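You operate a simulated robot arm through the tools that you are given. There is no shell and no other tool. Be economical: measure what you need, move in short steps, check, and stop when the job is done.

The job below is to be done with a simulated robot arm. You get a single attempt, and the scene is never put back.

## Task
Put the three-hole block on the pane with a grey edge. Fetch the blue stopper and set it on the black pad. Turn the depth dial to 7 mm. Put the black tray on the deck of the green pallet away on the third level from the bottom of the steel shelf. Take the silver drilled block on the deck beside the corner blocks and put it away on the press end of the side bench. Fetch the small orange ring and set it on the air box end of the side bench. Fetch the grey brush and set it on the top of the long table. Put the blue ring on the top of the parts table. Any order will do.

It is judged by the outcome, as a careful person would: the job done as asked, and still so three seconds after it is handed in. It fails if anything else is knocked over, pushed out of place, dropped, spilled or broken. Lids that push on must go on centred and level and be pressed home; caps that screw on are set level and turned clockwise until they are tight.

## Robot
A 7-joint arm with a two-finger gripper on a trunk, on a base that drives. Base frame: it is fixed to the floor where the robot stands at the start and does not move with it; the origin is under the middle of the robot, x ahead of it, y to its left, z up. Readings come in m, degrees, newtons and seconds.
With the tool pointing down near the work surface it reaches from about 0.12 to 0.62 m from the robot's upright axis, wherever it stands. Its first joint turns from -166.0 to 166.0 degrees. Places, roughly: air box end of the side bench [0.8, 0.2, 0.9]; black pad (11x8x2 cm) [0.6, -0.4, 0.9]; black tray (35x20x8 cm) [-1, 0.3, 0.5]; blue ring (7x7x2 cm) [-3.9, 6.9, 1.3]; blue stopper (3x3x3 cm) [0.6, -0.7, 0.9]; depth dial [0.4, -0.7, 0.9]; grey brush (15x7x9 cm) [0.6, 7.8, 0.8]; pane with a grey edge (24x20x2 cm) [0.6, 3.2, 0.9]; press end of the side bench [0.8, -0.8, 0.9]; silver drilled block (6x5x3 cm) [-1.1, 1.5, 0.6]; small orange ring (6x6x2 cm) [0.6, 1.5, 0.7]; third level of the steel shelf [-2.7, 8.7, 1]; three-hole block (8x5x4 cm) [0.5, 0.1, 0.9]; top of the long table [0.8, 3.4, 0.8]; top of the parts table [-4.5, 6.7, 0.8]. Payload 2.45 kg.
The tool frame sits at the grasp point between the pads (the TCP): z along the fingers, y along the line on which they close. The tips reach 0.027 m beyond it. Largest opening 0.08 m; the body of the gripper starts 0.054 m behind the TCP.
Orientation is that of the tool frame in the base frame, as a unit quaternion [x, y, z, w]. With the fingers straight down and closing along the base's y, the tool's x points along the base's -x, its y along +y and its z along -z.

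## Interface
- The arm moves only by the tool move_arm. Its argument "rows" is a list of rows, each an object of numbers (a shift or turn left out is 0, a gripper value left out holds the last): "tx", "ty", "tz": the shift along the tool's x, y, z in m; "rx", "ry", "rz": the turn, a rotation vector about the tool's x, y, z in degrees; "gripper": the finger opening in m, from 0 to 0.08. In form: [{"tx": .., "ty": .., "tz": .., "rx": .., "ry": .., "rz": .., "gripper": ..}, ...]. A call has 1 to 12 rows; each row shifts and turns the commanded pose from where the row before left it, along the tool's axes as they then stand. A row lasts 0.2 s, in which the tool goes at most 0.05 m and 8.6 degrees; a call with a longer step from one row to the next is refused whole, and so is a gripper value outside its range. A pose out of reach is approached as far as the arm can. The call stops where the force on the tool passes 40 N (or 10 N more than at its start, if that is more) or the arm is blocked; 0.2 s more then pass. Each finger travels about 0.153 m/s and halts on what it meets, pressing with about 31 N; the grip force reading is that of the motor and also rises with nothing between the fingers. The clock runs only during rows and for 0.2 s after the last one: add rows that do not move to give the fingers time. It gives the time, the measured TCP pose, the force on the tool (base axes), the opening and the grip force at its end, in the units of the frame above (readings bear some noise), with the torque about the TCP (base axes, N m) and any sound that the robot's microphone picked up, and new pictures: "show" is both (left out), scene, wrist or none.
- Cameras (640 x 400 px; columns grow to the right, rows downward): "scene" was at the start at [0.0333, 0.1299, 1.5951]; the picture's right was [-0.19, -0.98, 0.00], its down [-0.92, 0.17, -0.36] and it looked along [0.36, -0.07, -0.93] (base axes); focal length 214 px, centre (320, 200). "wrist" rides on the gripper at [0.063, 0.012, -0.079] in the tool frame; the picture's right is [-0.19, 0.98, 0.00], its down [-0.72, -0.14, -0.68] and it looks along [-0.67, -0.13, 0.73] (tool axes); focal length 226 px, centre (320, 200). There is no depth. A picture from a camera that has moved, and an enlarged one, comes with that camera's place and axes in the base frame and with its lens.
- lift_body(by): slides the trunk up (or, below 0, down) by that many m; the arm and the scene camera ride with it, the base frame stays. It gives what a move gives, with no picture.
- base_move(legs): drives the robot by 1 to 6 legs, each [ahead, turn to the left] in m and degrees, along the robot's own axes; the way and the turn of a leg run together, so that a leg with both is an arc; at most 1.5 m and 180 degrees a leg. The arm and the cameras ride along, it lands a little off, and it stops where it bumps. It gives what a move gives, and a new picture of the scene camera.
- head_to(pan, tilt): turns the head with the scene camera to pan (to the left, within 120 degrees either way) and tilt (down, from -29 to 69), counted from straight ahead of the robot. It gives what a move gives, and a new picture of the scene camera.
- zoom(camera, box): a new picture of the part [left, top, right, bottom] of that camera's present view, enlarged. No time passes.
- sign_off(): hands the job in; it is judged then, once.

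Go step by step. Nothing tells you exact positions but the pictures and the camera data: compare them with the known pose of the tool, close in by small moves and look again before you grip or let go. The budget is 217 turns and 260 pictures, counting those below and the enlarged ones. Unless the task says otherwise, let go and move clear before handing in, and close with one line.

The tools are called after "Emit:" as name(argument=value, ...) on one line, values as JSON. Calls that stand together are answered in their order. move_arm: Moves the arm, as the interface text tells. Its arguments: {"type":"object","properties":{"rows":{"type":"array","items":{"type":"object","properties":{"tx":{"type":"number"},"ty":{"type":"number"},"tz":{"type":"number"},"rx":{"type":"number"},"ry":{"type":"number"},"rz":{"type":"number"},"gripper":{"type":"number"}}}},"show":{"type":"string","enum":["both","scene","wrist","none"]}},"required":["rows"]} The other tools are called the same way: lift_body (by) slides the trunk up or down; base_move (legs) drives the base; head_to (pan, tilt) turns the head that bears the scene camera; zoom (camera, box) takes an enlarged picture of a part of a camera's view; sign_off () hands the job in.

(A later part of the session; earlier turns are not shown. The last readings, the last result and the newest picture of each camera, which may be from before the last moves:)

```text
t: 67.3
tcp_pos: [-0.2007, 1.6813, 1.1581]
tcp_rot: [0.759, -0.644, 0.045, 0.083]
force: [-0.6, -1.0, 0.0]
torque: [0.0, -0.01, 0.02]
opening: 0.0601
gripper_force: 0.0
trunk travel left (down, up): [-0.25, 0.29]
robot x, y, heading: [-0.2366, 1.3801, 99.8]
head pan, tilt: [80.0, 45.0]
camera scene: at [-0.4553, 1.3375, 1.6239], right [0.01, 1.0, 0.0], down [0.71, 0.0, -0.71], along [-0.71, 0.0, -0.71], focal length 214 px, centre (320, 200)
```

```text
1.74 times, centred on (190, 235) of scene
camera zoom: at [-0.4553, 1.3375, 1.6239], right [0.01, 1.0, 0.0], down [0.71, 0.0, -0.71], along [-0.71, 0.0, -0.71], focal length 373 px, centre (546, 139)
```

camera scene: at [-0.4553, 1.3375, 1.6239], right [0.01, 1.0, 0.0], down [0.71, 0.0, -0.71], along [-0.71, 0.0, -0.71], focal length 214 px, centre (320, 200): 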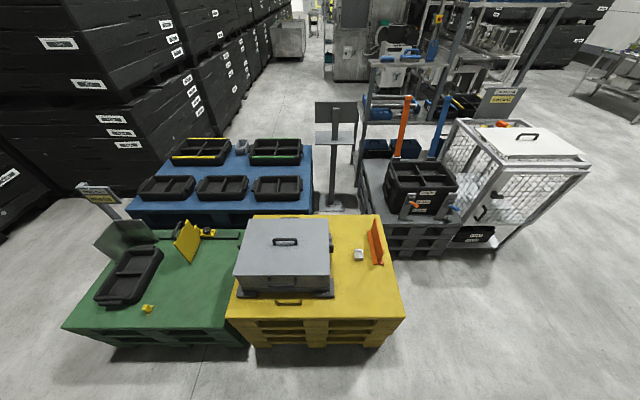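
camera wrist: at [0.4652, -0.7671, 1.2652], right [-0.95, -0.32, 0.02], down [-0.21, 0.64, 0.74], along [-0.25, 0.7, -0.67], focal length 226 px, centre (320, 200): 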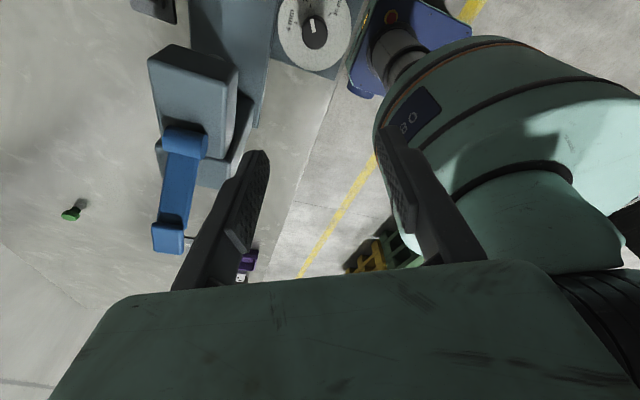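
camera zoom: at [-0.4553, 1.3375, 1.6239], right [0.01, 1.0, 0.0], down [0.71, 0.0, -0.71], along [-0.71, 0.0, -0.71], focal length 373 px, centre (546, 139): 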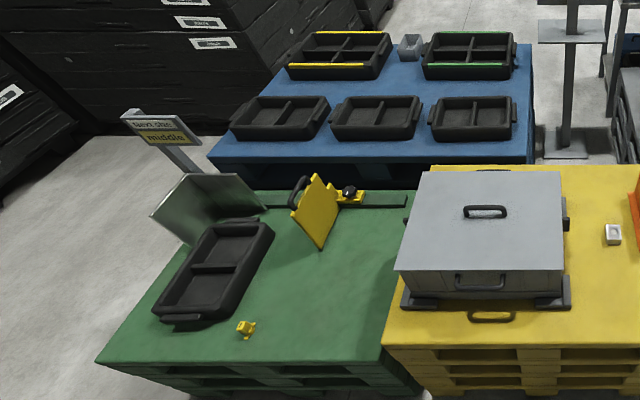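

The silver block with one drilled hole is at about (-1.08, 1.55) on the yellow deck. I'll line up facing -x and check base clearance to the pallet.

Emit:
base_move(legs=[[0.14, 0], [0, 80], [0.08, 0]])

Emit:
head_to(pan=25, tilt=65)

```text
t: 72.8
tcp_pos: [-0.6289, 1.6091, 1.1587]
tcp_rot: [0.995, -0.01, 0.088, 0.035]
force: [0.4, -0.8, 0.6]
torque: [-0.02, 0.01, 0.01]
opening: 0.0599
gripper_force: 0.1
trunk travel left (down, up): [-0.25, 0.29]
robot x, y, heading: [-0.3399, 1.5197, 178.7]
head pan, tilt: [80.0, 45.0]
camera scene: at [-0.339, 1.298, 1.6239], right [-0.98, 0.19, 0.0], down [0.13, 0.69, -0.71], along [-0.13, -0.69, -0.71], focal length 214 px, centre (320, 200)
```

scene: 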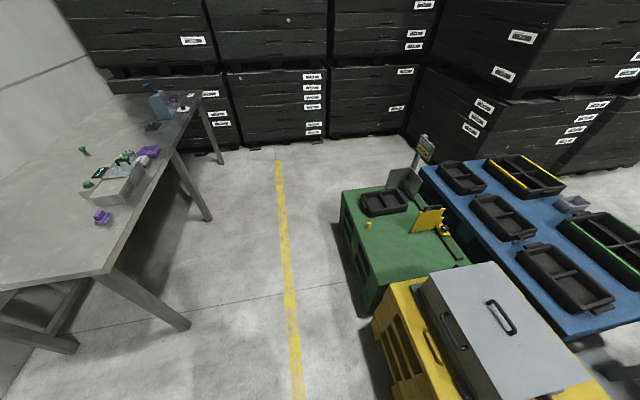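

```text
t: 74.1
tcp_pos: [-0.6276, 1.6094, 1.1579]
tcp_rot: [0.995, -0.011, 0.088, 0.037]
force: [-0.1, -0.2, 0.2]
torque: [0.0, 0.0, -0.02]
opening: 0.0603
gripper_force: 0.1
trunk travel left (down, up): [-0.25, 0.29]
robot x, y, heading: [-0.3366, 1.5214, 179.2]
head pan, tilt: [25.0, 65.0]
camera scene: at [-0.379, 1.3498, 1.6], right [-0.45, 0.89, 0.0], down [0.8, 0.41, -0.44], along [-0.39, -0.2, -0.9], focal length 214 px, centre (320, 200)
```

scene: 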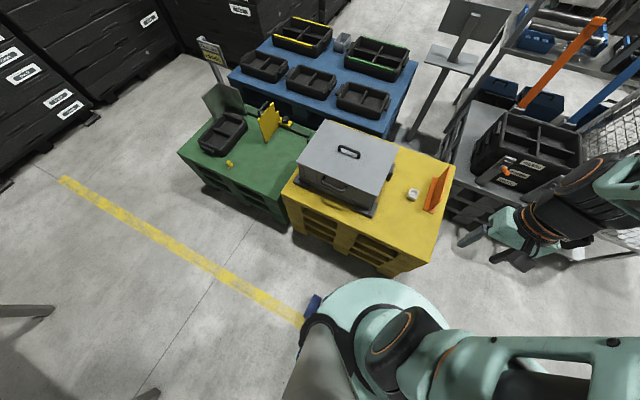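

I'll nudge forward 5 cm and reach with the tool tilted about 30° forward, so the block is within reach.

Emit:
base_move(legs=[[0.045, 0]])

Emit:
move_arm(rows=[{"rx": 4.4, "tx": -0.02, "gripper": 0.08}, {"ry": -8, "tx": -0.035}, {"ry": -8, "tx": -0.035}, {"ry": -8, "tx": -0.035}, {"ry": -8, "tx": -0.035}, {"ry": -8, "tx": -0.035}], show="wrist")

```text
t: 75.0
tcp_pos: [-0.6735, 1.6105, 1.1574]
tcp_rot: [0.995, -0.009, 0.089, 0.035]
force: [-1.3, 0.5, -0.6]
torque: [0.03, -0.02, 0.02]
opening: 0.06
gripper_force: 0.1
trunk travel left (down, up): [-0.25, 0.29]
robot x, y, heading: [-0.3868, 1.5167, 178.7]
head pan, tilt: [25.0, 65.0]
camera scene: at [-0.4248, 1.3508, 1.5998], right [-0.45, 0.89, 0.0], down [0.8, 0.41, -0.44], along [-0.39, -0.2, -0.9], focal length 214 px, centre (320, 200)
```

scene: 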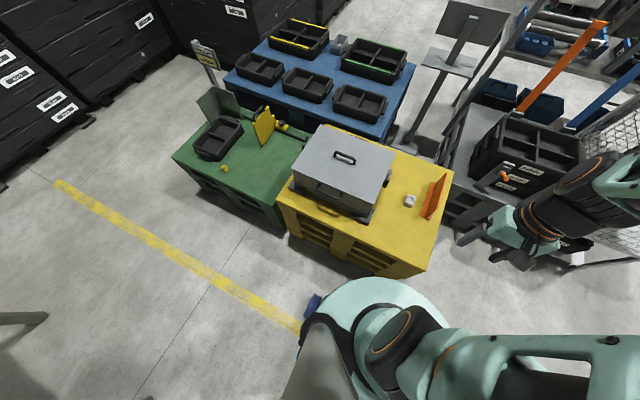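

```text
t: 76.4
tcp_pos: [-0.8652, 1.6118, 1.1726]
tcp_rot: [0.965, -0.005, -0.26, -0.005]
force: [-0.3, 0.1, 1.1]
torque: [0.0, -0.01, -0.01]
opening: 0.0801
gripper_force: 0.2
trunk travel left (down, up): [-0.25, 0.29]
robot x, y, heading: [-0.3827, 1.518, 178.9]
head pan, tilt: [25.0, 65.0]
camera wrist: at [-0.7703, 1.5972, 1.2094], right [-0.18, -0.98, 0.09], down [-0.28, 0.14, 0.95], along [-0.94, 0.15, -0.3], focal length 226 px, centre (320, 200)
```

wrist: 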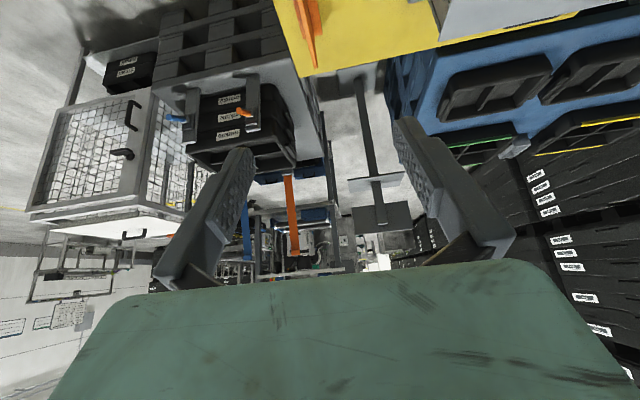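

Emit:
lift_body(by=-0.25)

Emit:
move_arm(rows=[{"ty": 0.03, "tz": 0.03}, {"ty": 0.03, "tz": 0.03}, {"tz": 0.045}, {"tz": 0.045}, {"tz": 0.045}, {"tz": 0.035}], show="wrist")

```text
t: 79.0
tcp_pos: [-0.8652, 1.6112, 0.9221]
tcp_rot: [0.966, -0.005, -0.258, -0.004]
force: [-1.2, 0.7, -0.6]
torque: [0.01, 0.01, -0.03]
opening: 0.08
gripper_force: 0.0
trunk travel left (down, up): [0.0, 0.54]
robot x, y, heading: [-0.3831, 1.5173, 179.2]
head pan, tilt: [25.0, 65.0]
```

```text
t: 80.3
tcp_pos: [-0.9778, 1.5537, 0.7196]
tcp_rot: [0.966, -0.005, -0.259, -0.004]
force: [0.1, 0.2, -0.7]
torque: [0.01, -0.04, 0.02]
opening: 0.0801
gripper_force: 0.0
trunk travel left (down, up): [0.0, 0.54]
robot x, y, heading: [-0.3847, 1.5212, 179.0]
head pan, tilt: [25.0, 65.0]
camera wrist: at [-0.8833, 1.5391, 0.7589], right [-0.18, -0.98, 0.09], down [-0.28, 0.14, 0.95], along [-0.94, 0.14, -0.3], focal length 226 px, centre (320, 200)
```

wrist: 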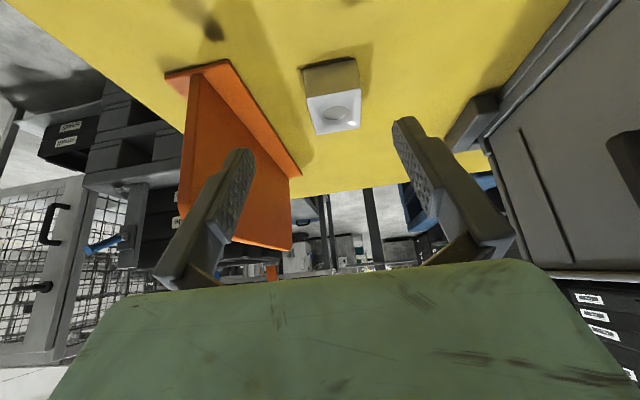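

Emit:
move_arm(rows=[{"ty": 0.009, "tx": -0.026}, {"tz": 0.04}, {"tz": 0.04}, {"tz": 0.025}], show="wrist")

```text
t: 81.3
tcp_pos: [-1.0541, 1.5457, 0.6437]
tcp_rot: [0.966, -0.005, -0.257, -0.004]
force: [-0.3, -0.2, 0.4]
torque: [0.03, -0.04, -0.01]
opening: 0.0799
gripper_force: 0.1
trunk travel left (down, up): [0.0, 0.54]
robot x, y, heading: [-0.3858, 1.5188, 179.1]
head pan, tilt: [25.0, 65.0]
camera wrist: at [-0.9594, 1.5308, 0.6817], right [-0.18, -0.98, 0.09], down [-0.28, 0.14, 0.95], along [-0.94, 0.14, -0.3], focal length 226 px, centre (320, 200)
```

wrist: 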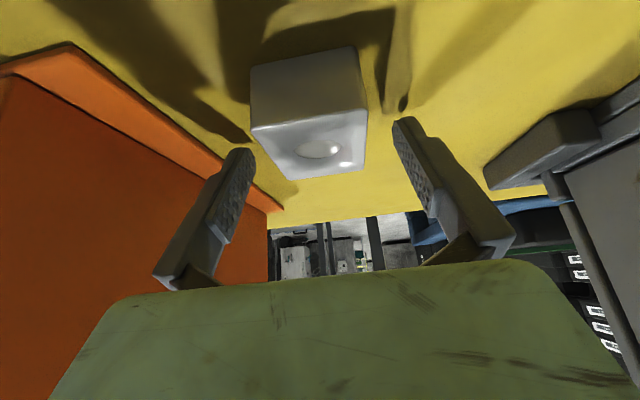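

Emit:
move_arm(rows=[{"ty": 0.004, "tx": 0.004, "tz": 0.006}, {"gripper": 0.06}, {"gripper": 0.04}, {"gripper": 0.03}, {"gripper": 0.03}], show="wrist")

```text
t: 82.5
tcp_pos: [-1.054, 1.5417, 0.637]
tcp_rot: [0.966, -0.005, -0.258, -0.005]
force: [-1.2, 0.8, 0.0]
torque: [0.01, 0.02, -0.02]
opening: 0.0437
gripper_force: 31.2
trunk travel left (down, up): [0.0, 0.54]
robot x, y, heading: [-0.3821, 1.5155, 179.1]
head pan, tilt: [25.0, 65.0]
camera wrist: at [-0.9591, 1.5273, 0.6743], right [-0.18, -0.98, 0.09], down [-0.28, 0.14, 0.95], along [-0.94, 0.14, -0.3], focal length 226 px, centre (320, 200)
```

wrist: 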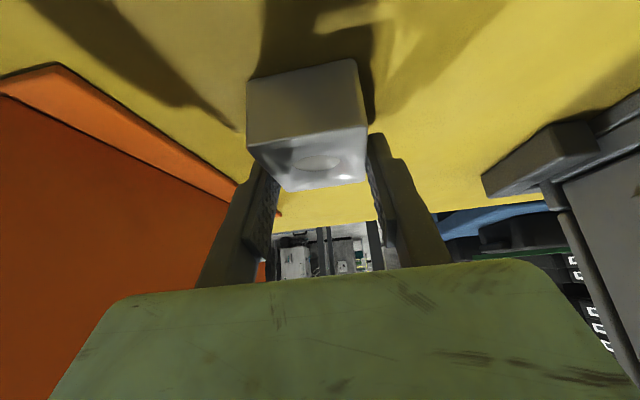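

Gripped at 44 mm. Lift straight up.

Emit:
move_arm(rows=[{"tx": -0.005, "tz": -0.0087}, {"tx": -0.0226, "tz": -0.0389}, {"tx": -0.0226, "tz": -0.0389}, {"tx": -0.0226, "tz": -0.0389}, {"tx": -0.0226, "tz": -0.0389}, {"tx": -0.0226, "tz": -0.0389}], show="wrist")

Emit:
lift_body(by=0.28)

```text
t: 84.0
tcp_pos: [-1.0554, 1.5406, 0.8734]
tcp_rot: [0.967, -0.005, -0.257, -0.004]
force: [-0.7, -0.2, -1.8]
torque: [-0.01, -0.01, 0.01]
opening: 0.0434
gripper_force: 31.0
trunk travel left (down, up): [0.0, 0.54]
robot x, y, heading: [-0.3829, 1.5187, 179.0]
head pan, tilt: [25.0, 65.0]
camera wrist: at [-0.9601, 1.5266, 0.9108], right [-0.18, -0.98, 0.09], down [-0.28, 0.14, 0.95], along [-0.94, 0.14, -0.3], focal length 226 px, centre (320, 200)
```

wrist: 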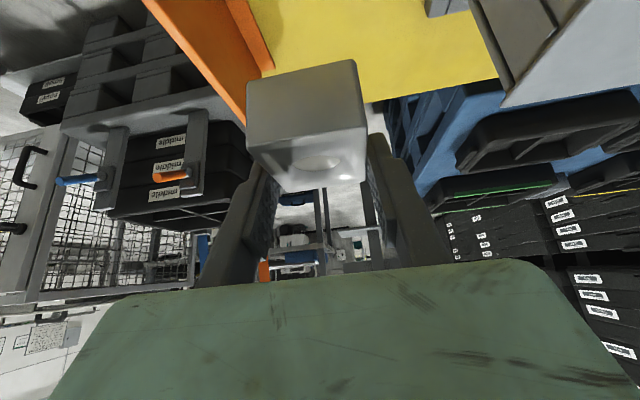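

```text
t: 86.8
tcp_pos: [-1.0549, 1.5428, 1.1526]
tcp_rot: [0.966, -0.005, -0.258, -0.004]
force: [0.4, 0.0, -2.0]
torque: [0.01, 0.0, -0.02]
opening: 0.0436
gripper_force: 30.9
trunk travel left (down, up): [-0.28, 0.26]
robot x, y, heading: [-0.3863, 1.5182, 178.7]
head pan, tilt: [25.0, 65.0]
```

Emit:
move_arm(rows=[{"tx": 0.0363, "tz": -0.0211}, {"tx": 0.0363, "tz": -0.0211}, {"tx": 0.0363, "tz": -0.0211}, {"tx": 0.0363, "tz": -0.0211}, {"tx": 0.0363, "tz": -0.0211}, {"tx": 0.0363, "tz": -0.0211}], show="none")

Emit:
base_move(legs=[[-0.25, 0], [0, 91], [1.5, 0], [0.77, 0], [0, 90], [0.2, 0]])

```text
t: 88.2
tcp_pos: [-0.8032, 1.5387, 1.1548]
tcp_rot: [0.967, -0.005, -0.256, -0.005]
force: [0.1, -0.1, -1.7]
torque: [0.0, 0.01, 0.02]
opening: 0.0436
gripper_force: 31.0
trunk travel left (down, up): [-0.28, 0.26]
robot x, y, heading: [-0.3817, 1.5177, 179.0]
head pan, tilt: [25.0, 65.0]
```

```text
t: 109.8
tcp_pos: [0.413, -0.7814, 1.1544]
tcp_rot: [0.011, 0.967, -0.006, 0.256]
force: [0.9, 0.6, -2.3]
torque: [0.01, 0.0, 0.0]
opening: 0.0437
gripper_force: 31.4
trunk travel left (down, up): [-0.28, 0.26]
robot x, y, heading: [-0.0072, -0.7572, -1.9]
head pan, tilt: [25.0, 65.0]
camera scene: at [0.0318, -0.5903, 1.6289], right [0.39, -0.92, 0.0], down [-0.83, -0.36, -0.42], along [0.39, 0.17, -0.91], focal length 214 px, centre (320, 200)
```

scene: 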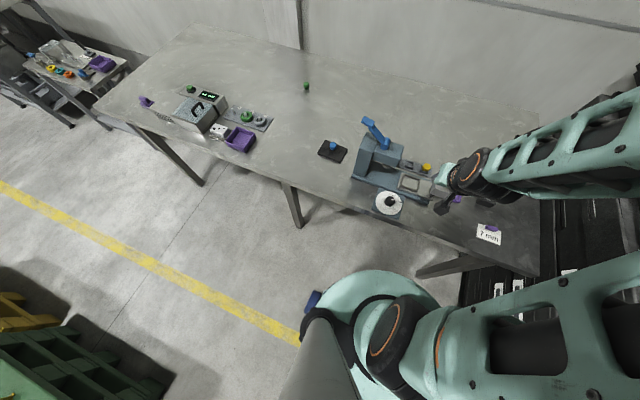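

Emit:
base_move(legs=[[0.15, 2]])

Emit:
move_arm(rows=[{"ry": 7.45}, {"ry": 7.45}, {"ry": 7.45}, {"ry": 7.45}], show="wrist")

```text
t: 111.2
tcp_pos: [0.5671, -0.7686, 1.1537]
tcp_rot: [-0.005, 0.967, -0.002, 0.257]
force: [0.3, 0.2, -1.4]
torque: [-0.01, 0.06, 0.02]
opening: 0.0439
gripper_force: 31.4
trunk travel left (down, up): [-0.28, 0.26]
robot x, y, heading: [0.143, -0.7572, 0.4]
head pan, tilt: [25.0, 65.0]
camera scene: at [0.1791, -0.5913, 1.6288], right [0.42, -0.91, 0.0], down [-0.82, -0.39, -0.42], along [0.38, 0.18, -0.91], focal length 214 px, centre (320, 200)
```

scene: 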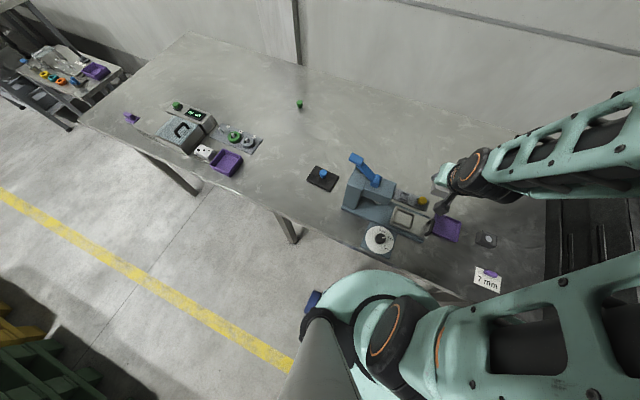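

```text
t: 112.2
tcp_pos: [0.5661, -0.7683, 1.1533]
tcp_rot: [-0.005, 1.0, -0.003, -0.001]
force: [0.0, -0.4, -1.7]
torque: [0.02, -0.03, 0.0]
opening: 0.0437
gripper_force: 31.0
trunk travel left (down, up): [-0.28, 0.26]
robot x, y, heading: [0.1463, -0.7605, 0.2]
head pan, tilt: [25.0, 65.0]
camera wrist: at [0.5035, -0.7567, 1.2338], right [0.18, 0.98, -0.01], down [0.72, -0.13, 0.68], along [0.67, -0.13, -0.73], focal length 226 px, centre (320, 200)
```

wrist: 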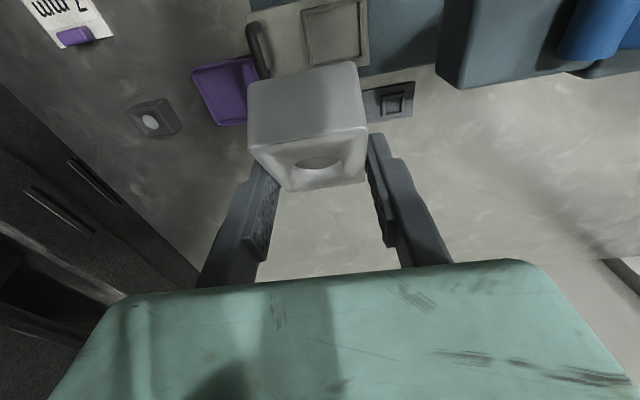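

The block was gripped at a 30° tilt, so I need to restore that tilt to set it level. I'll re-tilt and move over the free area behind the stopper strip, around (0.77, -0.75).

Emit:
move_arm(rows=[{"ry": -7.45}, {"ry": -7.45}, {"ry": -7.45}, {"ry": -7.45}, {"tx": -0.0351, "tz": 0.0204, "ty": 0.0036}, {"tx": -0.0351, "tz": 0.0204, "ty": 0.0036}, {"tx": -0.0351, "tz": 0.0204, "ty": 0.0036}, {"tx": -0.0351, "tz": 0.0204, "ty": 0.0036}, {"tx": -0.0351, "tz": 0.0204, "ty": 0.0036}], show="none")

Emit:
move_arm(rows=[{"tx": 0.0226, "tz": 0.0389}, {"tx": 0.0226, "tz": 0.0389}, {"tx": 0.0226, "tz": 0.0389}, {"tx": 0.0226, "tz": 0.0389}], show="both")

```text
t: 114.2
tcp_pos: [0.7704, -0.7497, 1.1506]
tcp_rot: [-0.005, 0.967, -0.002, 0.256]
force: [0.3, 0.6, -1.8]
torque: [0.01, 0.03, 0.0]
opening: 0.0439
gripper_force: 31.6
trunk travel left (down, up): [-0.28, 0.26]
robot x, y, heading: [0.1476, -0.7573, 0.4]
head pan, tilt: [25.0, 65.0]
```

```text
t: 115.2
tcp_pos: [0.7668, -0.7454, 0.9722]
tcp_rot: [-0.006, 0.967, -0.001, 0.257]
force: [0.4, -0.1, -1.1]
torque: [0.03, 0.01, 0.02]
opening: 0.0438
gripper_force: 30.9
trunk travel left (down, up): [-0.28, 0.26]
robot x, y, heading: [0.1451, -0.7564, 0.2]
head pan, tilt: [25.0, 65.0]
camera scene: at [0.1789, -0.5913, 1.6288], right [0.42, -0.91, 0.0], down [-0.82, -0.39, -0.42], along [0.38, 0.18, -0.91], focal length 214 px, centre (320, 200)
camera wrist: at [0.6739, -0.7338, 1.0103], right [0.16, 0.98, 0.09], down [0.29, -0.13, 0.95], along [0.94, -0.12, -0.3], focal length 226 px, centre (320, 200)
```

scene: 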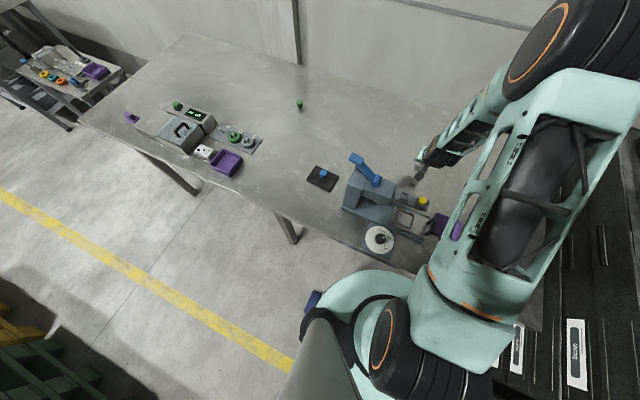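
wrist: 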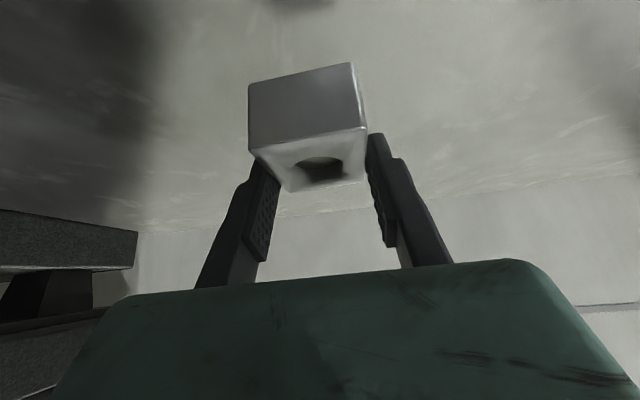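

Clear area ahead. Lower gently until contact.

Emit:
move_arm(rows=[{"tx": 0.0176, "tz": 0.0303}, {"tx": 0.0075, "tz": 0.013}, {"tx": 0.0025, "tz": 0.0043}, {"tx": 0.0025, "tz": 0.0043}, {"tx": 0.0025, "tz": 0.0043}, {"tx": 0.0025, "tz": 0.0043}, {"tx": 0.0025, "tz": 0.0043}, {"tx": 0.0025, "tz": 0.0043}], show="wrist")

```text
t: 116.5
tcp_pos: [0.7698, -0.7482, 0.9088]
tcp_rot: [-0.007, 0.965, 0.0, 0.263]
force: [-2.2, 0.2, 19.1]
torque: [0.16, 0.52, 0.03]
opening: 0.0437
gripper_force: 30.9
trunk travel left (down, up): [-0.28, 0.26]
robot x, y, heading: [0.1433, -0.758, 0.4]
head pan, tilt: [25.0, 65.0]
stopped in row 6: the force on the tool passed its limit at 50 N (the readings are from after the stop); the commanded pose is now the measured one
camera wrist: at [0.6756, -0.7373, 0.9449], right [0.16, 0.98, 0.09], down [0.28, -0.13, 0.95], along [0.95, -0.12, -0.29], focal length 226 px, centre (320, 200)
```

wrist: 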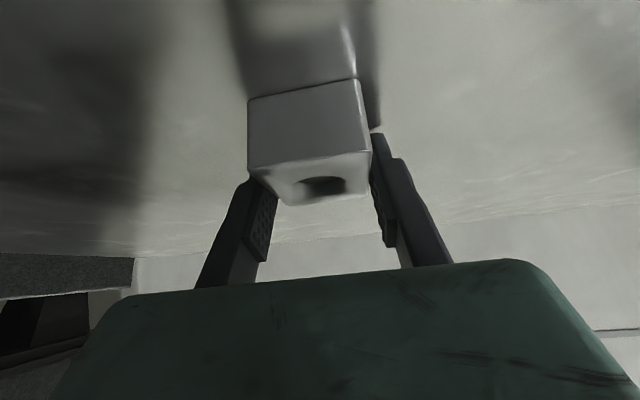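

Emit:
move_arm(rows=[{"gripper": 0.055}, {"gripper": 0.075}, {"tz": -0.015}, {"tz": -0.03}, {"tx": -0.0226, "tz": -0.0389}, {"tx": -0.0226, "tz": -0.0389}, {"tx": -0.0226, "tz": -0.0389}, {"tx": -0.0226, "tz": -0.0389}, {"tx": -0.0226, "tz": -0.0389}], show="both")

```text
t: 117.1
tcp_pos: [0.7683, -0.7529, 0.9111]
tcp_rot: [-0.004, 0.964, -0.003, 0.264]
force: [-19.5, -9.7, 30.0]
torque: [0.54, 0.35, 0.21]
opening: 0.0537
gripper_force: 0.0
trunk travel left (down, up): [-0.28, 0.26]
robot x, y, heading: [0.1468, -0.758, 0.3]
head pan, tilt: [25.0, 65.0]
stopped in row 2: the force on the tool passed its limit at 45 N (the readings are from after the stop); the commanded pose is now the measured one
camera scene: at [0.173, -0.5931, 1.6293], right [0.42, -0.91, 0.0], down [-0.82, -0.38, -0.43], along [0.39, 0.18, -0.91], focal length 214 px, centre (320, 200)
camera wrist: at [0.6739, -0.7417, 0.9473], right [0.16, 0.98, 0.09], down [0.27, -0.13, 0.95], along [0.95, -0.13, -0.29], focal length 226 px, centre (320, 200)
```

scene: 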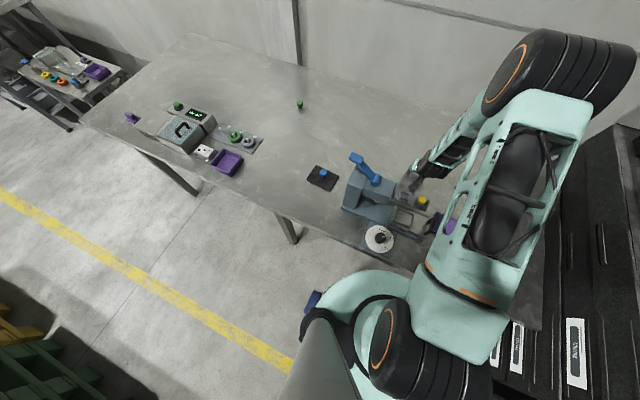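
wrist: 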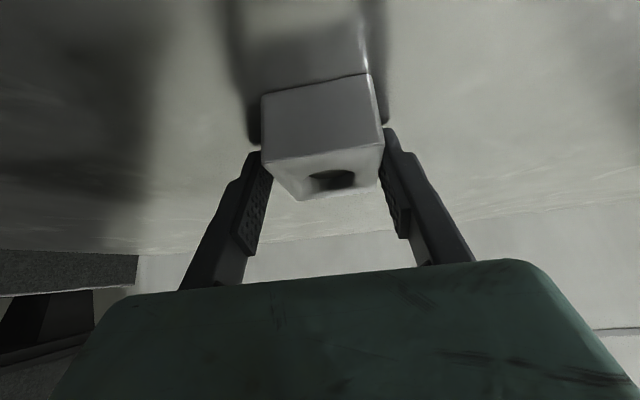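

Emit:
move_arm(rows=[{"tz": -0.01, "gripper": 0.058}, {"tz": -0.02, "gripper": 0.065}, {"tz": -0.03}, {"tx": -0.0226, "tz": -0.0389}, {"tx": -0.0226, "tz": -0.0389}, {"tx": -0.0226, "tz": -0.0389}, {"tx": -0.0226, "tz": -0.0389}], show="both")

```text
t: 118.7
tcp_pos: [0.7392, -0.7498, 1.1405]
tcp_rot: [-0.005, 0.965, -0.003, 0.263]
force: [0.2, 0.8, 0.0]
torque: [0.02, -0.01, 0.0]
opening: 0.0649
gripper_force: 0.0
trunk travel left (down, up): [-0.28, 0.26]
robot x, y, heading: [0.1483, -0.7573, 0.4]
head pan, tilt: [25.0, 65.0]
camera scene: at [0.177, -0.5913, 1.6289], right [0.43, -0.91, 0.0], down [-0.82, -0.39, -0.42], along [0.38, 0.18, -0.91], focal length 214 px, centre (320, 200)
camera wrist: at [0.645, -0.7386, 1.177], right [0.16, 0.98, 0.09], down [0.28, -0.13, 0.95], along [0.95, -0.13, -0.29], focal length 226 px, centre (320, 200)
```

scene: 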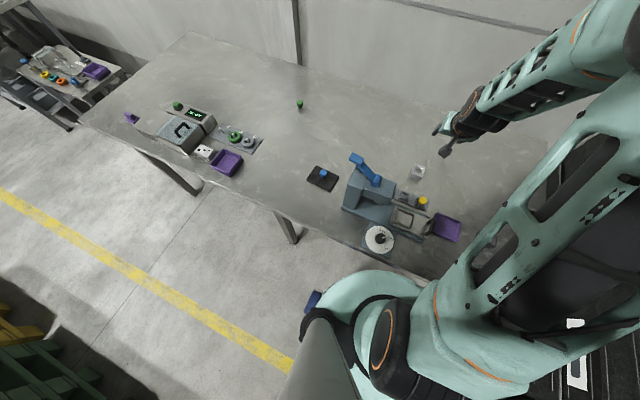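
wrist: 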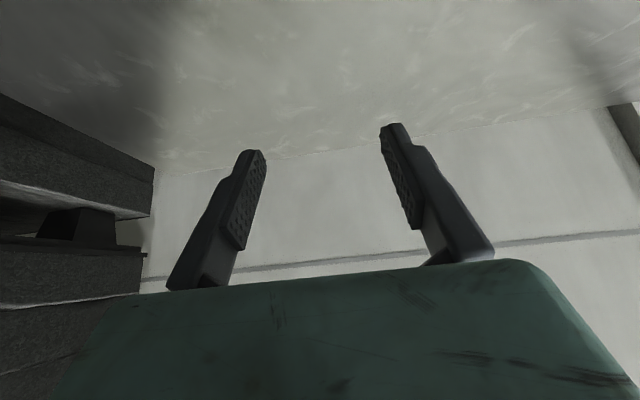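

Emit:
zoom(camera="scene", box=[300, 130, 480, 270])

```text
2.86 times, centred on (390, 200) of scene
camera zoom: at [0.177, -0.5913, 1.6289], right [0.43, -0.91, 0.0], down [-0.82, -0.39, -0.42], along [0.38, 0.18, -0.91], focal length 613 px, centre (120, 200)
```

zoom: 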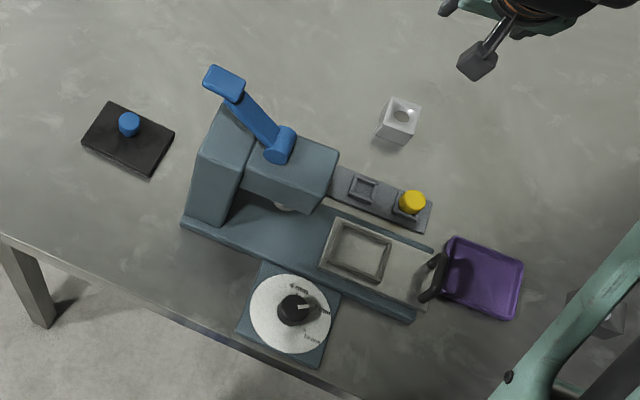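

Silver block is placed and everything else looks undisturbed. Now retract and level the tool, then drive north to the small ring table.

Emit:
move_arm(rows=[{"tx": 0.0363, "tz": -0.0211}, {"tx": 0.0363, "tz": -0.0211}, {"tx": 0.0363, "tz": -0.0211}, {"tx": 0.0363, "tz": -0.0211}, {"tx": 0.0363, "tz": -0.0211}, {"ry": 7.6}, {"ry": 7.6}, {"ry": 7.6}, {"ry": 7.6}], show="none")

Emit:
base_move(legs=[[-0.25, 0], [0, 90], [1.5, 0], [0.6, 0]])

Emit:
head_to(pan=-75, tilt=45)

```text
t: 120.7
tcp_pos: [0.5708, -0.7498, 1.1461]
tcp_rot: [-0.004, 1.0, -0.003, -0.001]
force: [0.0, 0.1, -0.8]
torque: [0.02, 0.05, 0.01]
opening: 0.0654
gripper_force: 0.0
out of reach, approached as far as the arm can: row 5
trunk travel left (down, up): [-0.28, 0.26]
robot x, y, heading: [0.1408, -0.7568, 0.5]
head pan, tilt: [25.0, 65.0]
```

```text
t: 136.4
tcp_pos: [-0.0835, 1.7762, 1.1453]
tcp_rot: [-0.703, 0.711, -0.002, 0.002]
force: [-0.4, 0.1, 0.3]
torque: [-0.02, 0.02, 0.0]
opening: 0.0652
gripper_force: 0.1
trunk travel left (down, up): [-0.28, 0.26]
robot x, y, heading: [-0.0856, 1.3512, 89.0]
head pan, tilt: [25.0, 65.0]
camera scene: at [-0.2514, 1.3903, 1.6288], right [0.91, 0.41, 0.0], down [0.37, -0.83, -0.42], along [-0.17, 0.39, -0.91], focal length 214 px, centre (320, 200)
```

scene: 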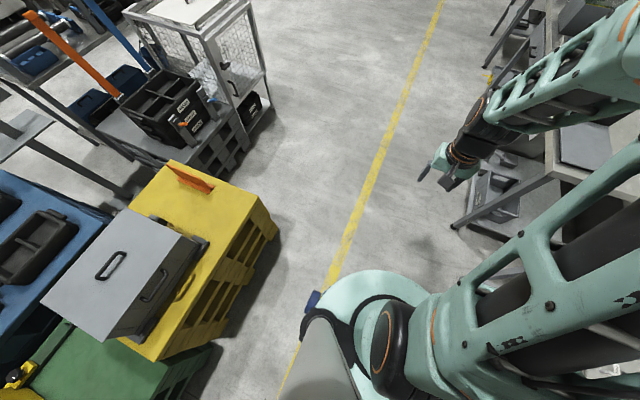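

```text
t: 138.2
tcp_pos: [-0.0828, 1.7769, 1.1455]
tcp_rot: [-0.703, 0.712, -0.002, 0.002]
force: [0.3, 0.0, -0.3]
torque: [0.02, 0.0, 0.03]
opening: 0.0651
gripper_force: 0.0
trunk travel left (down, up): [-0.28, 0.26]
robot x, y, heading: [-0.0826, 1.3547, 89.1]
head pan, tilt: [-75.0, 45.0]
camera scene: at [-0.1479, 1.3538, 1.6539], right [0.24, -0.97, 0.0], down [-0.69, -0.17, -0.71], along [0.69, 0.17, -0.71], focal length 214 px, centre (320, 200)
```

scene: 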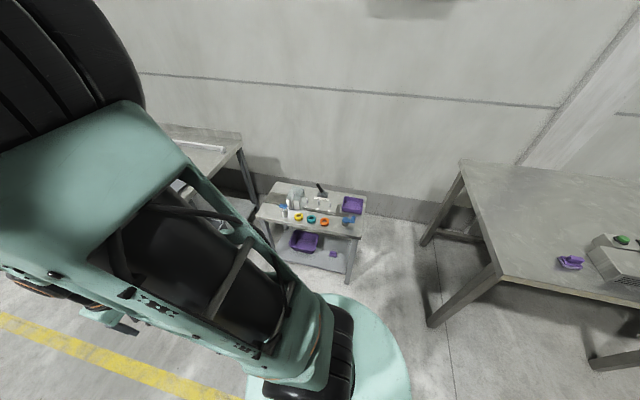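

Emit:
zoom(camera="scene", box=[240, 170, 400, 270])

```text
4.00 times, centred on (320, 220) of scene
camera zoom: at [-0.1479, 1.3538, 1.6539], right [0.24, -0.97, 0.0], down [-0.69, -0.17, -0.71], along [0.69, 0.17, -0.71], focal length 858 px, centre (320, 120)
```

zoom: 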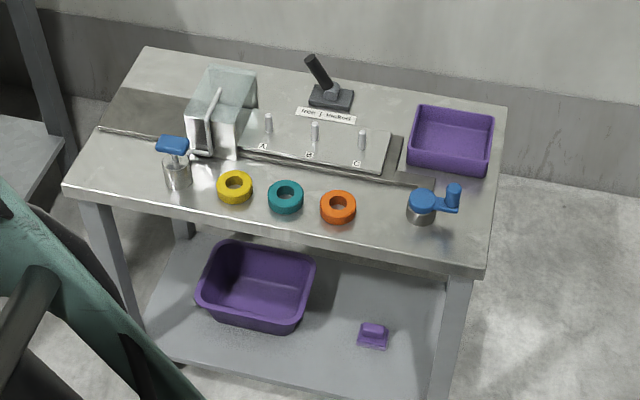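

The orange ring is at about (0.60, 1.51, 0.72). I'll line up facing the small table.

Emit:
base_move(legs=[[0.15, 0], [0, -89], [0.17, 0]])

Emit:
lift_body(by=-0.2)

Emit:
move_arm(rows=[{"gripper": 0.08}], show="wrist")

```text
t: 144.5
tcp_pos: [0.5116, 1.516, 1.1452]
tcp_rot: [-0.011, 1.0, -0.003, 0.0]
force: [0.1, -0.3, 0.0]
torque: [-0.03, -0.01, 0.0]
opening: 0.065
gripper_force: 0.0
trunk travel left (down, up): [-0.28, 0.26]
robot x, y, heading: [0.0864, 1.5068, 0.5]
head pan, tilt: [-75.0, 45.0]
camera scene: at [0.085, 1.5652, 1.6539], right [-0.96, -0.27, 0.0], down [-0.19, 0.68, -0.71], along [0.19, -0.68, -0.71], focal length 214 px, centre (320, 200)
```

scene: 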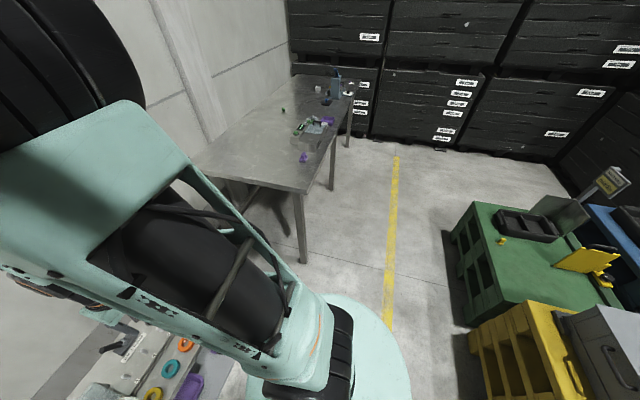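

```text
t: 146.7
tcp_pos: [0.5116, 1.5159, 0.9459]
tcp_rot: [-0.01, 1.0, -0.003, 0.0]
force: [0.0, 0.6, 0.1]
torque: [0.02, -0.01, 0.0]
opening: 0.065
gripper_force: 0.0
trunk travel left (down, up): [-0.08, 0.46]
robot x, y, heading: [0.0881, 1.4988, 1.0]
head pan, tilt: [-75.0, 45.0]
```

```text
t: 147.1
tcp_pos: [0.5126, 1.5148, 0.9468]
tcp_rot: [-0.011, 1.0, -0.003, 0.0]
force: [-0.2, -0.3, -0.2]
torque: [0.02, 0.0, 0.0]
opening: 0.0798
gripper_force: 0.1
trunk travel left (down, up): [-0.08, 0.46]
robot x, y, heading: [0.0903, 1.5036, 0.8]
head pan, tilt: [-75.0, 45.0]
camera wrist: at [0.4488, 1.5271, 1.026], right [0.17, 0.98, -0.01], down [0.72, -0.12, 0.68], along [0.67, -0.12, -0.73], focal length 226 px, centre (320, 200)
```

wrist: 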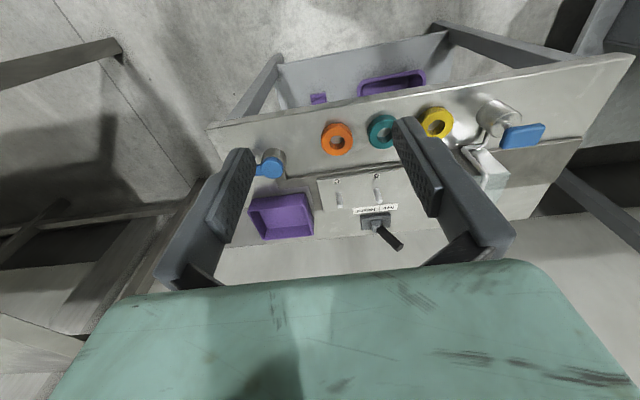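

Neighbouring rings are close in y, so I'll turn the tool +90° to close along x, then move above the ring.

Emit:
move_arm(rows=[{"rz": 7.5}, {"rz": 7.5}, {"rz": 7.5}, {"rz": 7.5}, {"rz": 7.5}, {"rz": 7.5}, {"rz": 7.5}, {"rz": 7.5}, {"rz": 7.5}, {"rz": 7.5}, {"rz": 7.5}, {"rz": 7.5}], show="none")

Emit:
move_arm(rows=[{"ty": 0.045}, {"ty": 0.045}, {"ty": 0.01, "tx": 0.005}, {"tz": 0.04}, {"tz": 0.04}, {"tz": 0.03}], show="wrist")

```text
t: 149.7
tcp_pos: [0.5124, 1.5162, 0.9455]
tcp_rot: [0.701, 0.713, -0.002, 0.003]
force: [-0.2, -1.0, 0.6]
torque: [0.03, 0.01, -0.02]
opening: 0.08
gripper_force: 0.0
trunk travel left (down, up): [-0.08, 0.46]
robot x, y, heading: [0.086, 1.5013, 0.9]
head pan, tilt: [-75.0, 45.0]
```

```text
t: 151.1
tcp_pos: [0.6111, 1.5227, 0.8384]
tcp_rot: [0.7, 0.714, -0.002, 0.003]
force: [0.5, -0.5, -0.6]
torque: [0.0, 0.03, 0.01]
opening: 0.0801
gripper_force: 0.0
trunk travel left (down, up): [-0.08, 0.46]
robot x, y, heading: [0.0875, 1.5047, 0.9]
head pan, tilt: [-75.0, 45.0]
camera wrist: at [0.6231, 1.5851, 0.9175], right [0.98, -0.17, 0.0], down [-0.13, -0.72, 0.69], along [-0.12, -0.68, -0.73], focal length 226 px, centre (320, 200)
```

wrist: 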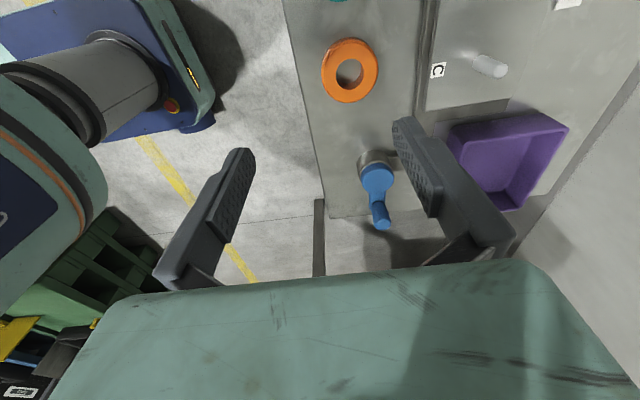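

Emit:
move_arm(rows=[{"ty": 0.029, "tx": -0.002}, {"tz": 0.045}, {"tz": 0.045}], show="wrist")

```text
t: 151.9
tcp_pos: [0.6399, 1.519, 0.7475]
tcp_rot: [0.7, 0.714, -0.001, 0.003]
force: [-0.2, 0.1, 0.5]
torque: [0.02, -0.01, 0.01]
opening: 0.0799
gripper_force: 0.0
trunk travel left (down, up): [-0.08, 0.46]
robot x, y, heading: [0.0845, 1.5025, 0.7]
head pan, tilt: [-75.0, 45.0]
camera wrist: at [0.6509, 1.5824, 0.8264], right [0.98, -0.17, 0.0], down [-0.13, -0.72, 0.69], along [-0.12, -0.68, -0.73], focal length 226 px, centre (320, 200)
```

wrist: 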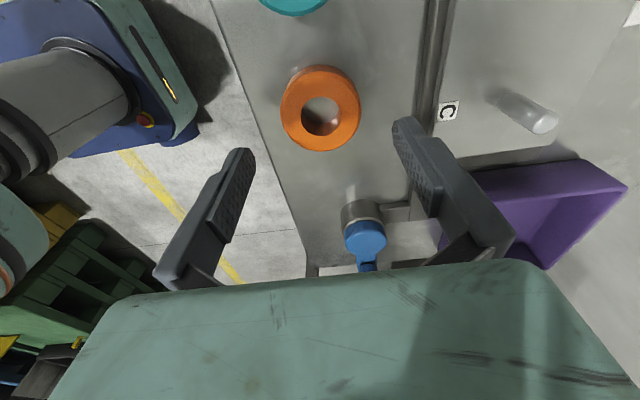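

Emit:
move_arm(rows=[{"tz": 0.035, "tx": 0.002}, {"tz": 0.015}, {"tz": 0.006}, {"tz": 0.004}, {"gripper": 0.06}, {"gripper": 0.045}, {"gripper": 0.03}, {}], show="wrist")

```text
t: 152.6
tcp_pos: [0.6404, 1.5221, 0.6963]
tcp_rot: [0.699, 0.715, -0.001, 0.002]
force: [-2.1, 0.1, 17.0]
torque: [0.11, 0.69, 0.05]
opening: 0.0728
gripper_force: 0.1
trunk travel left (down, up): [-0.08, 0.46]
robot x, y, heading: [0.0846, 1.5006, 0.9]
head pan, tilt: [-75.0, 45.0]
stopped in row 3: the force on the tool passed its limit at 80 N (the readings are from after the stop); the commanded pose is now the measured one
camera wrist: at [0.6518, 1.5847, 0.7764], right [0.98, -0.17, 0.0], down [-0.13, -0.72, 0.69], along [-0.12, -0.68, -0.73], focal length 226 px, centre (320, 200)
```

wrist: 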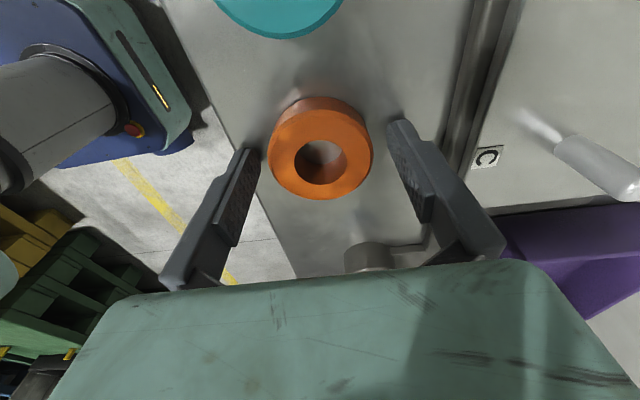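

Tips touched the table (≈0.669). Rise 4 mm and close.

Emit:
move_arm(rows=[{"tz": -0.004}, {"gripper": 0.06}, {"gripper": 0.045}, {"gripper": 0.03}, {}], show="none")

Emit:
move_arm(rows=[{"tz": -0.02}, {"tz": -0.04}, {"tz": -0.04}, {"tz": -0.04}, {"tz": -0.04}], show="wrist")

```text
t: 153.8
tcp_pos: [0.6405, 1.5216, 0.6995]
tcp_rot: [0.7, 0.714, -0.003, 0.001]
force: [-0.6, -0.5, -0.3]
torque: [0.03, 0.01, 0.0]
opening: 0.0527
gripper_force: 30.9
trunk travel left (down, up): [-0.08, 0.46]
robot x, y, heading: [0.0828, 1.5027, 1.2]
head pan, tilt: [-75.0, 45.0]
```

```text
t: 155.0
tcp_pos: [0.64, 1.5208, 0.8786]
tcp_rot: [0.7, 0.714, -0.002, 0.002]
force: [0.7, 1.1, 0.1]
torque: [-0.01, 0.01, -0.02]
opening: 0.0526
gripper_force: 30.6
trunk travel left (down, up): [-0.08, 0.46]
robot x, y, heading: [0.0857, 1.507, 1.0]
head pan, tilt: [-75.0, 45.0]
camera wrist: at [0.6524, 1.5852, 0.9578], right [0.98, -0.17, 0.0], down [-0.13, -0.72, 0.69], along [-0.12, -0.68, -0.73], focal length 226 px, centre (320, 200)
```

wrist: 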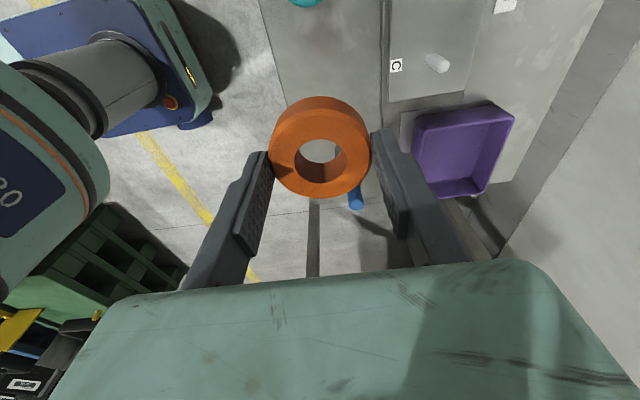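

Emit:
lift_body(by=0.25)

Emit:
move_arm(rows=[{"ty": -0.04, "tz": -0.02}, {"ty": -0.04, "tz": -0.02}, {"ty": -0.04, "tz": -0.01}], show="none")

Emit:
base_move(legs=[[-0.2, 0], [0, -90], [1.22, 0], [0, 90], [0.22, 0]])

Emit:
head_to(pan=0, tilt=55)

```text
t: 157.6
tcp_pos: [0.641, 1.5225, 1.1273]
tcp_rot: [0.699, 0.715, -0.003, 0.002]
force: [-0.2, 0.2, -0.6]
torque: [0.0, -0.01, -0.05]
opening: 0.0528
gripper_force: 31.1
trunk travel left (down, up): [-0.33, 0.21]
robot x, y, heading: [0.0831, 1.5011, 0.9]
head pan, tilt: [-75.0, 45.0]
```

```text
t: 158.4
tcp_pos: [0.5185, 1.5177, 1.1812]
tcp_rot: [0.699, 0.715, -0.003, 0.001]
force: [0.2, 0.4, 0.5]
torque: [0.02, -0.02, 0.03]
opening: 0.0527
gripper_force: 30.7
trunk travel left (down, up): [-0.33, 0.21]
robot x, y, heading: [0.0853, 1.5042, 0.9]
head pan, tilt: [-75.0, 45.0]
```

```text
t: 175.1
tcp_pos: [0.6078, 0.3302, 1.1797]
tcp_rot: [0.667, 0.745, -0.002, 0.001]
force: [0.6, -0.5, -0.1]
torque: [0.03, -0.02, -0.01]
opening: 0.0526
gripper_force: 30.9
trunk travel left (down, up): [-0.33, 0.21]
robot x, y, heading: [0.1794, 0.2753, 6.1]
head pan, tilt: [-75.0, 45.0]
camera scene: at [0.1705, 0.3376, 1.7039], right [-0.93, -0.36, 0.0], down [-0.25, 0.66, -0.71], along [0.25, -0.66, -0.71], focal length 214 px, centre (320, 200)
```

scene: 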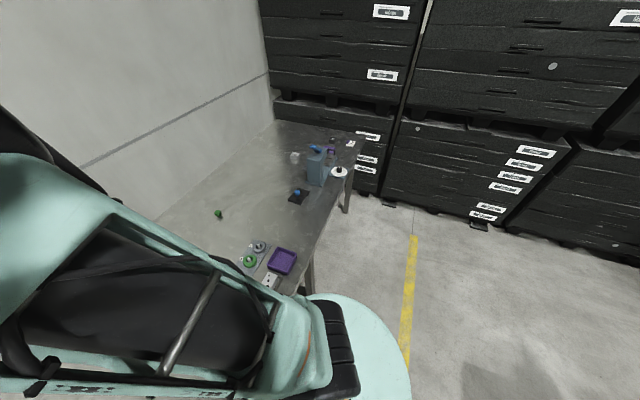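

```text
t: 176.6
tcp_pos: [0.6092, 0.3295, 1.1812]
tcp_rot: [0.666, 0.746, -0.002, 0.002]
force: [-0.6, -0.4, -0.7]
torque: [-0.02, -0.02, -0.01]
opening: 0.0525
gripper_force: 30.8
trunk travel left (down, up): [-0.33, 0.21]
robot x, y, heading: [0.1767, 0.2759, 6.1]
head pan, tilt: [0.0, 55.0]
camera scene: at [0.2128, 0.4209, 1.6905], right [0.1, -0.99, 0.0], down [-0.81, -0.09, -0.57], along [0.57, 0.06, -0.82], focal length 214 px, centre (320, 200)
```

scene: 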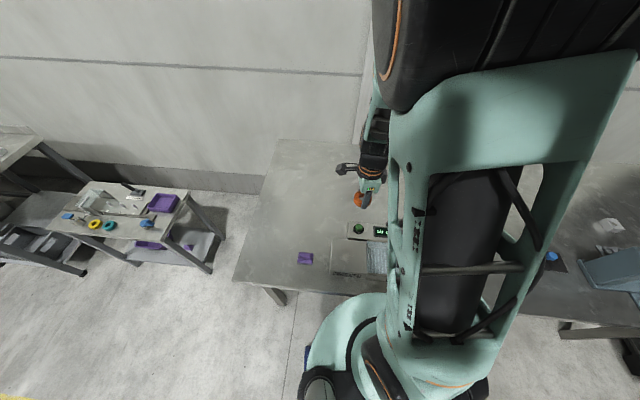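

Emit:
move_arm(rows=[{"ty": 0.037, "tx": 0.0135}, {"ty": 0.037, "tx": 0.0135}, {"ty": 0.037, "tx": 0.0135}, {"ty": 0.037, "tx": 0.0135}, {"tz": 0.04}, {"tz": 0.04}, {"tz": 0.04}], show="both")

```text
t: 178.2
tcp_pos: [0.7512, 0.3993, 1.0616]
tcp_rot: [0.667, 0.745, -0.002, 0.001]
force: [-0.5, 1.4, -0.8]
torque: [-0.03, 0.05, 0.01]
opening: 0.0526
gripper_force: 31.2
trunk travel left (down, up): [-0.33, 0.21]
robot x, y, heading: [0.1774, 0.2747, 6.0]
head pan, tilt: [0.0, 55.0]
camera scene: at [0.2135, 0.4213, 1.6904], right [0.1, -0.99, 0.0], down [-0.82, -0.09, -0.57], along [0.57, 0.06, -0.82], focal length 214 px, centre (320, 200)
camera wrist: at [0.756, 0.4633, 1.1414], right [1.0, -0.08, 0.0], down [-0.06, -0.73, 0.69], along [-0.06, -0.68, -0.73], focal length 226 px, centre (320, 200)
```

scene: 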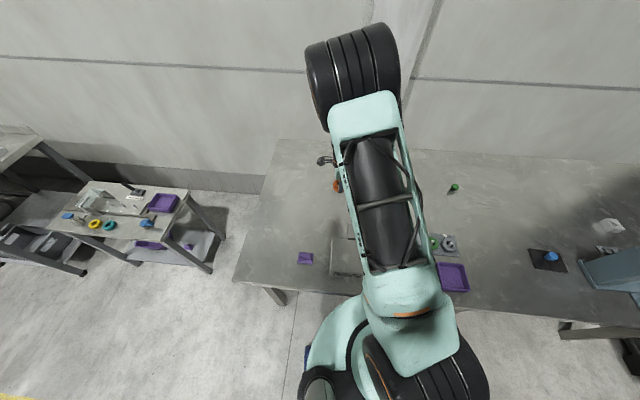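
wrist: 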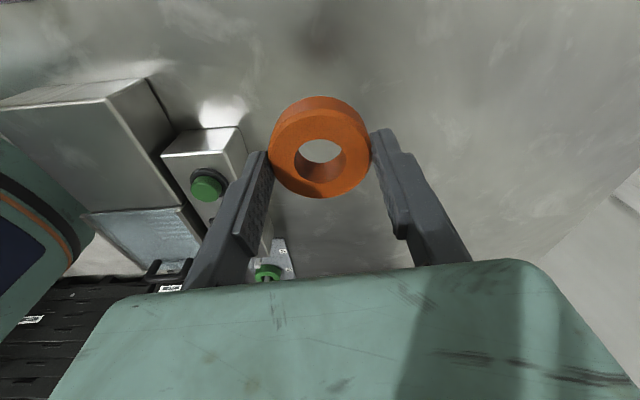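

Emit:
move_arm(rows=[{"tz": 0.045}, {"tz": 0.045}, {"tz": 0.035}, {"tz": 0.015}, {"tz": 0.003}, {"tz": 0.003}, {"tz": 0.003}, {"tz": 0.003}, {"tz": 0.003}, {"tz": 0.003}], show="wrist")

```text
t: 180.0
tcp_pos: [0.7497, 0.3983, 0.9116]
tcp_rot: [0.667, 0.745, -0.001, 0.003]
force: [-5.0, -2.1, 15.2]
torque: [-0.05, 0.54, 0.04]
opening: 0.0525
gripper_force: 31.2
trunk travel left (down, up): [-0.33, 0.21]
robot x, y, heading: [0.1728, 0.2773, 6.1]
head pan, tilt: [0.0, 55.0]
stopped in row 9: the force on the tool passed its limit at 56 N (the readings are from after the stop); the commanded pose is now the measured one
camera wrist: at [0.7554, 0.4628, 0.9903], right [1.0, -0.08, 0.01], down [-0.06, -0.73, 0.69], along [-0.05, -0.68, -0.73], focal length 226 px, centre (320, 200)
```

wrist: 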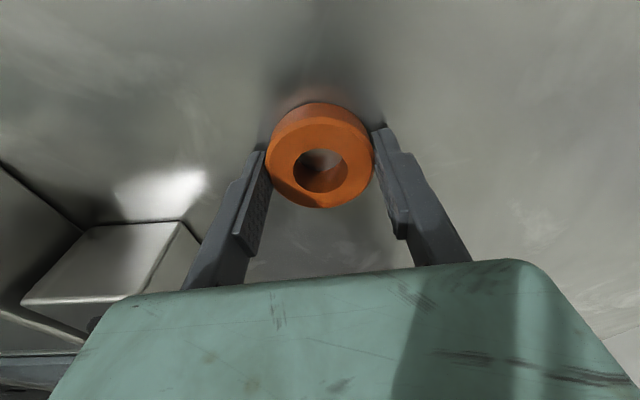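

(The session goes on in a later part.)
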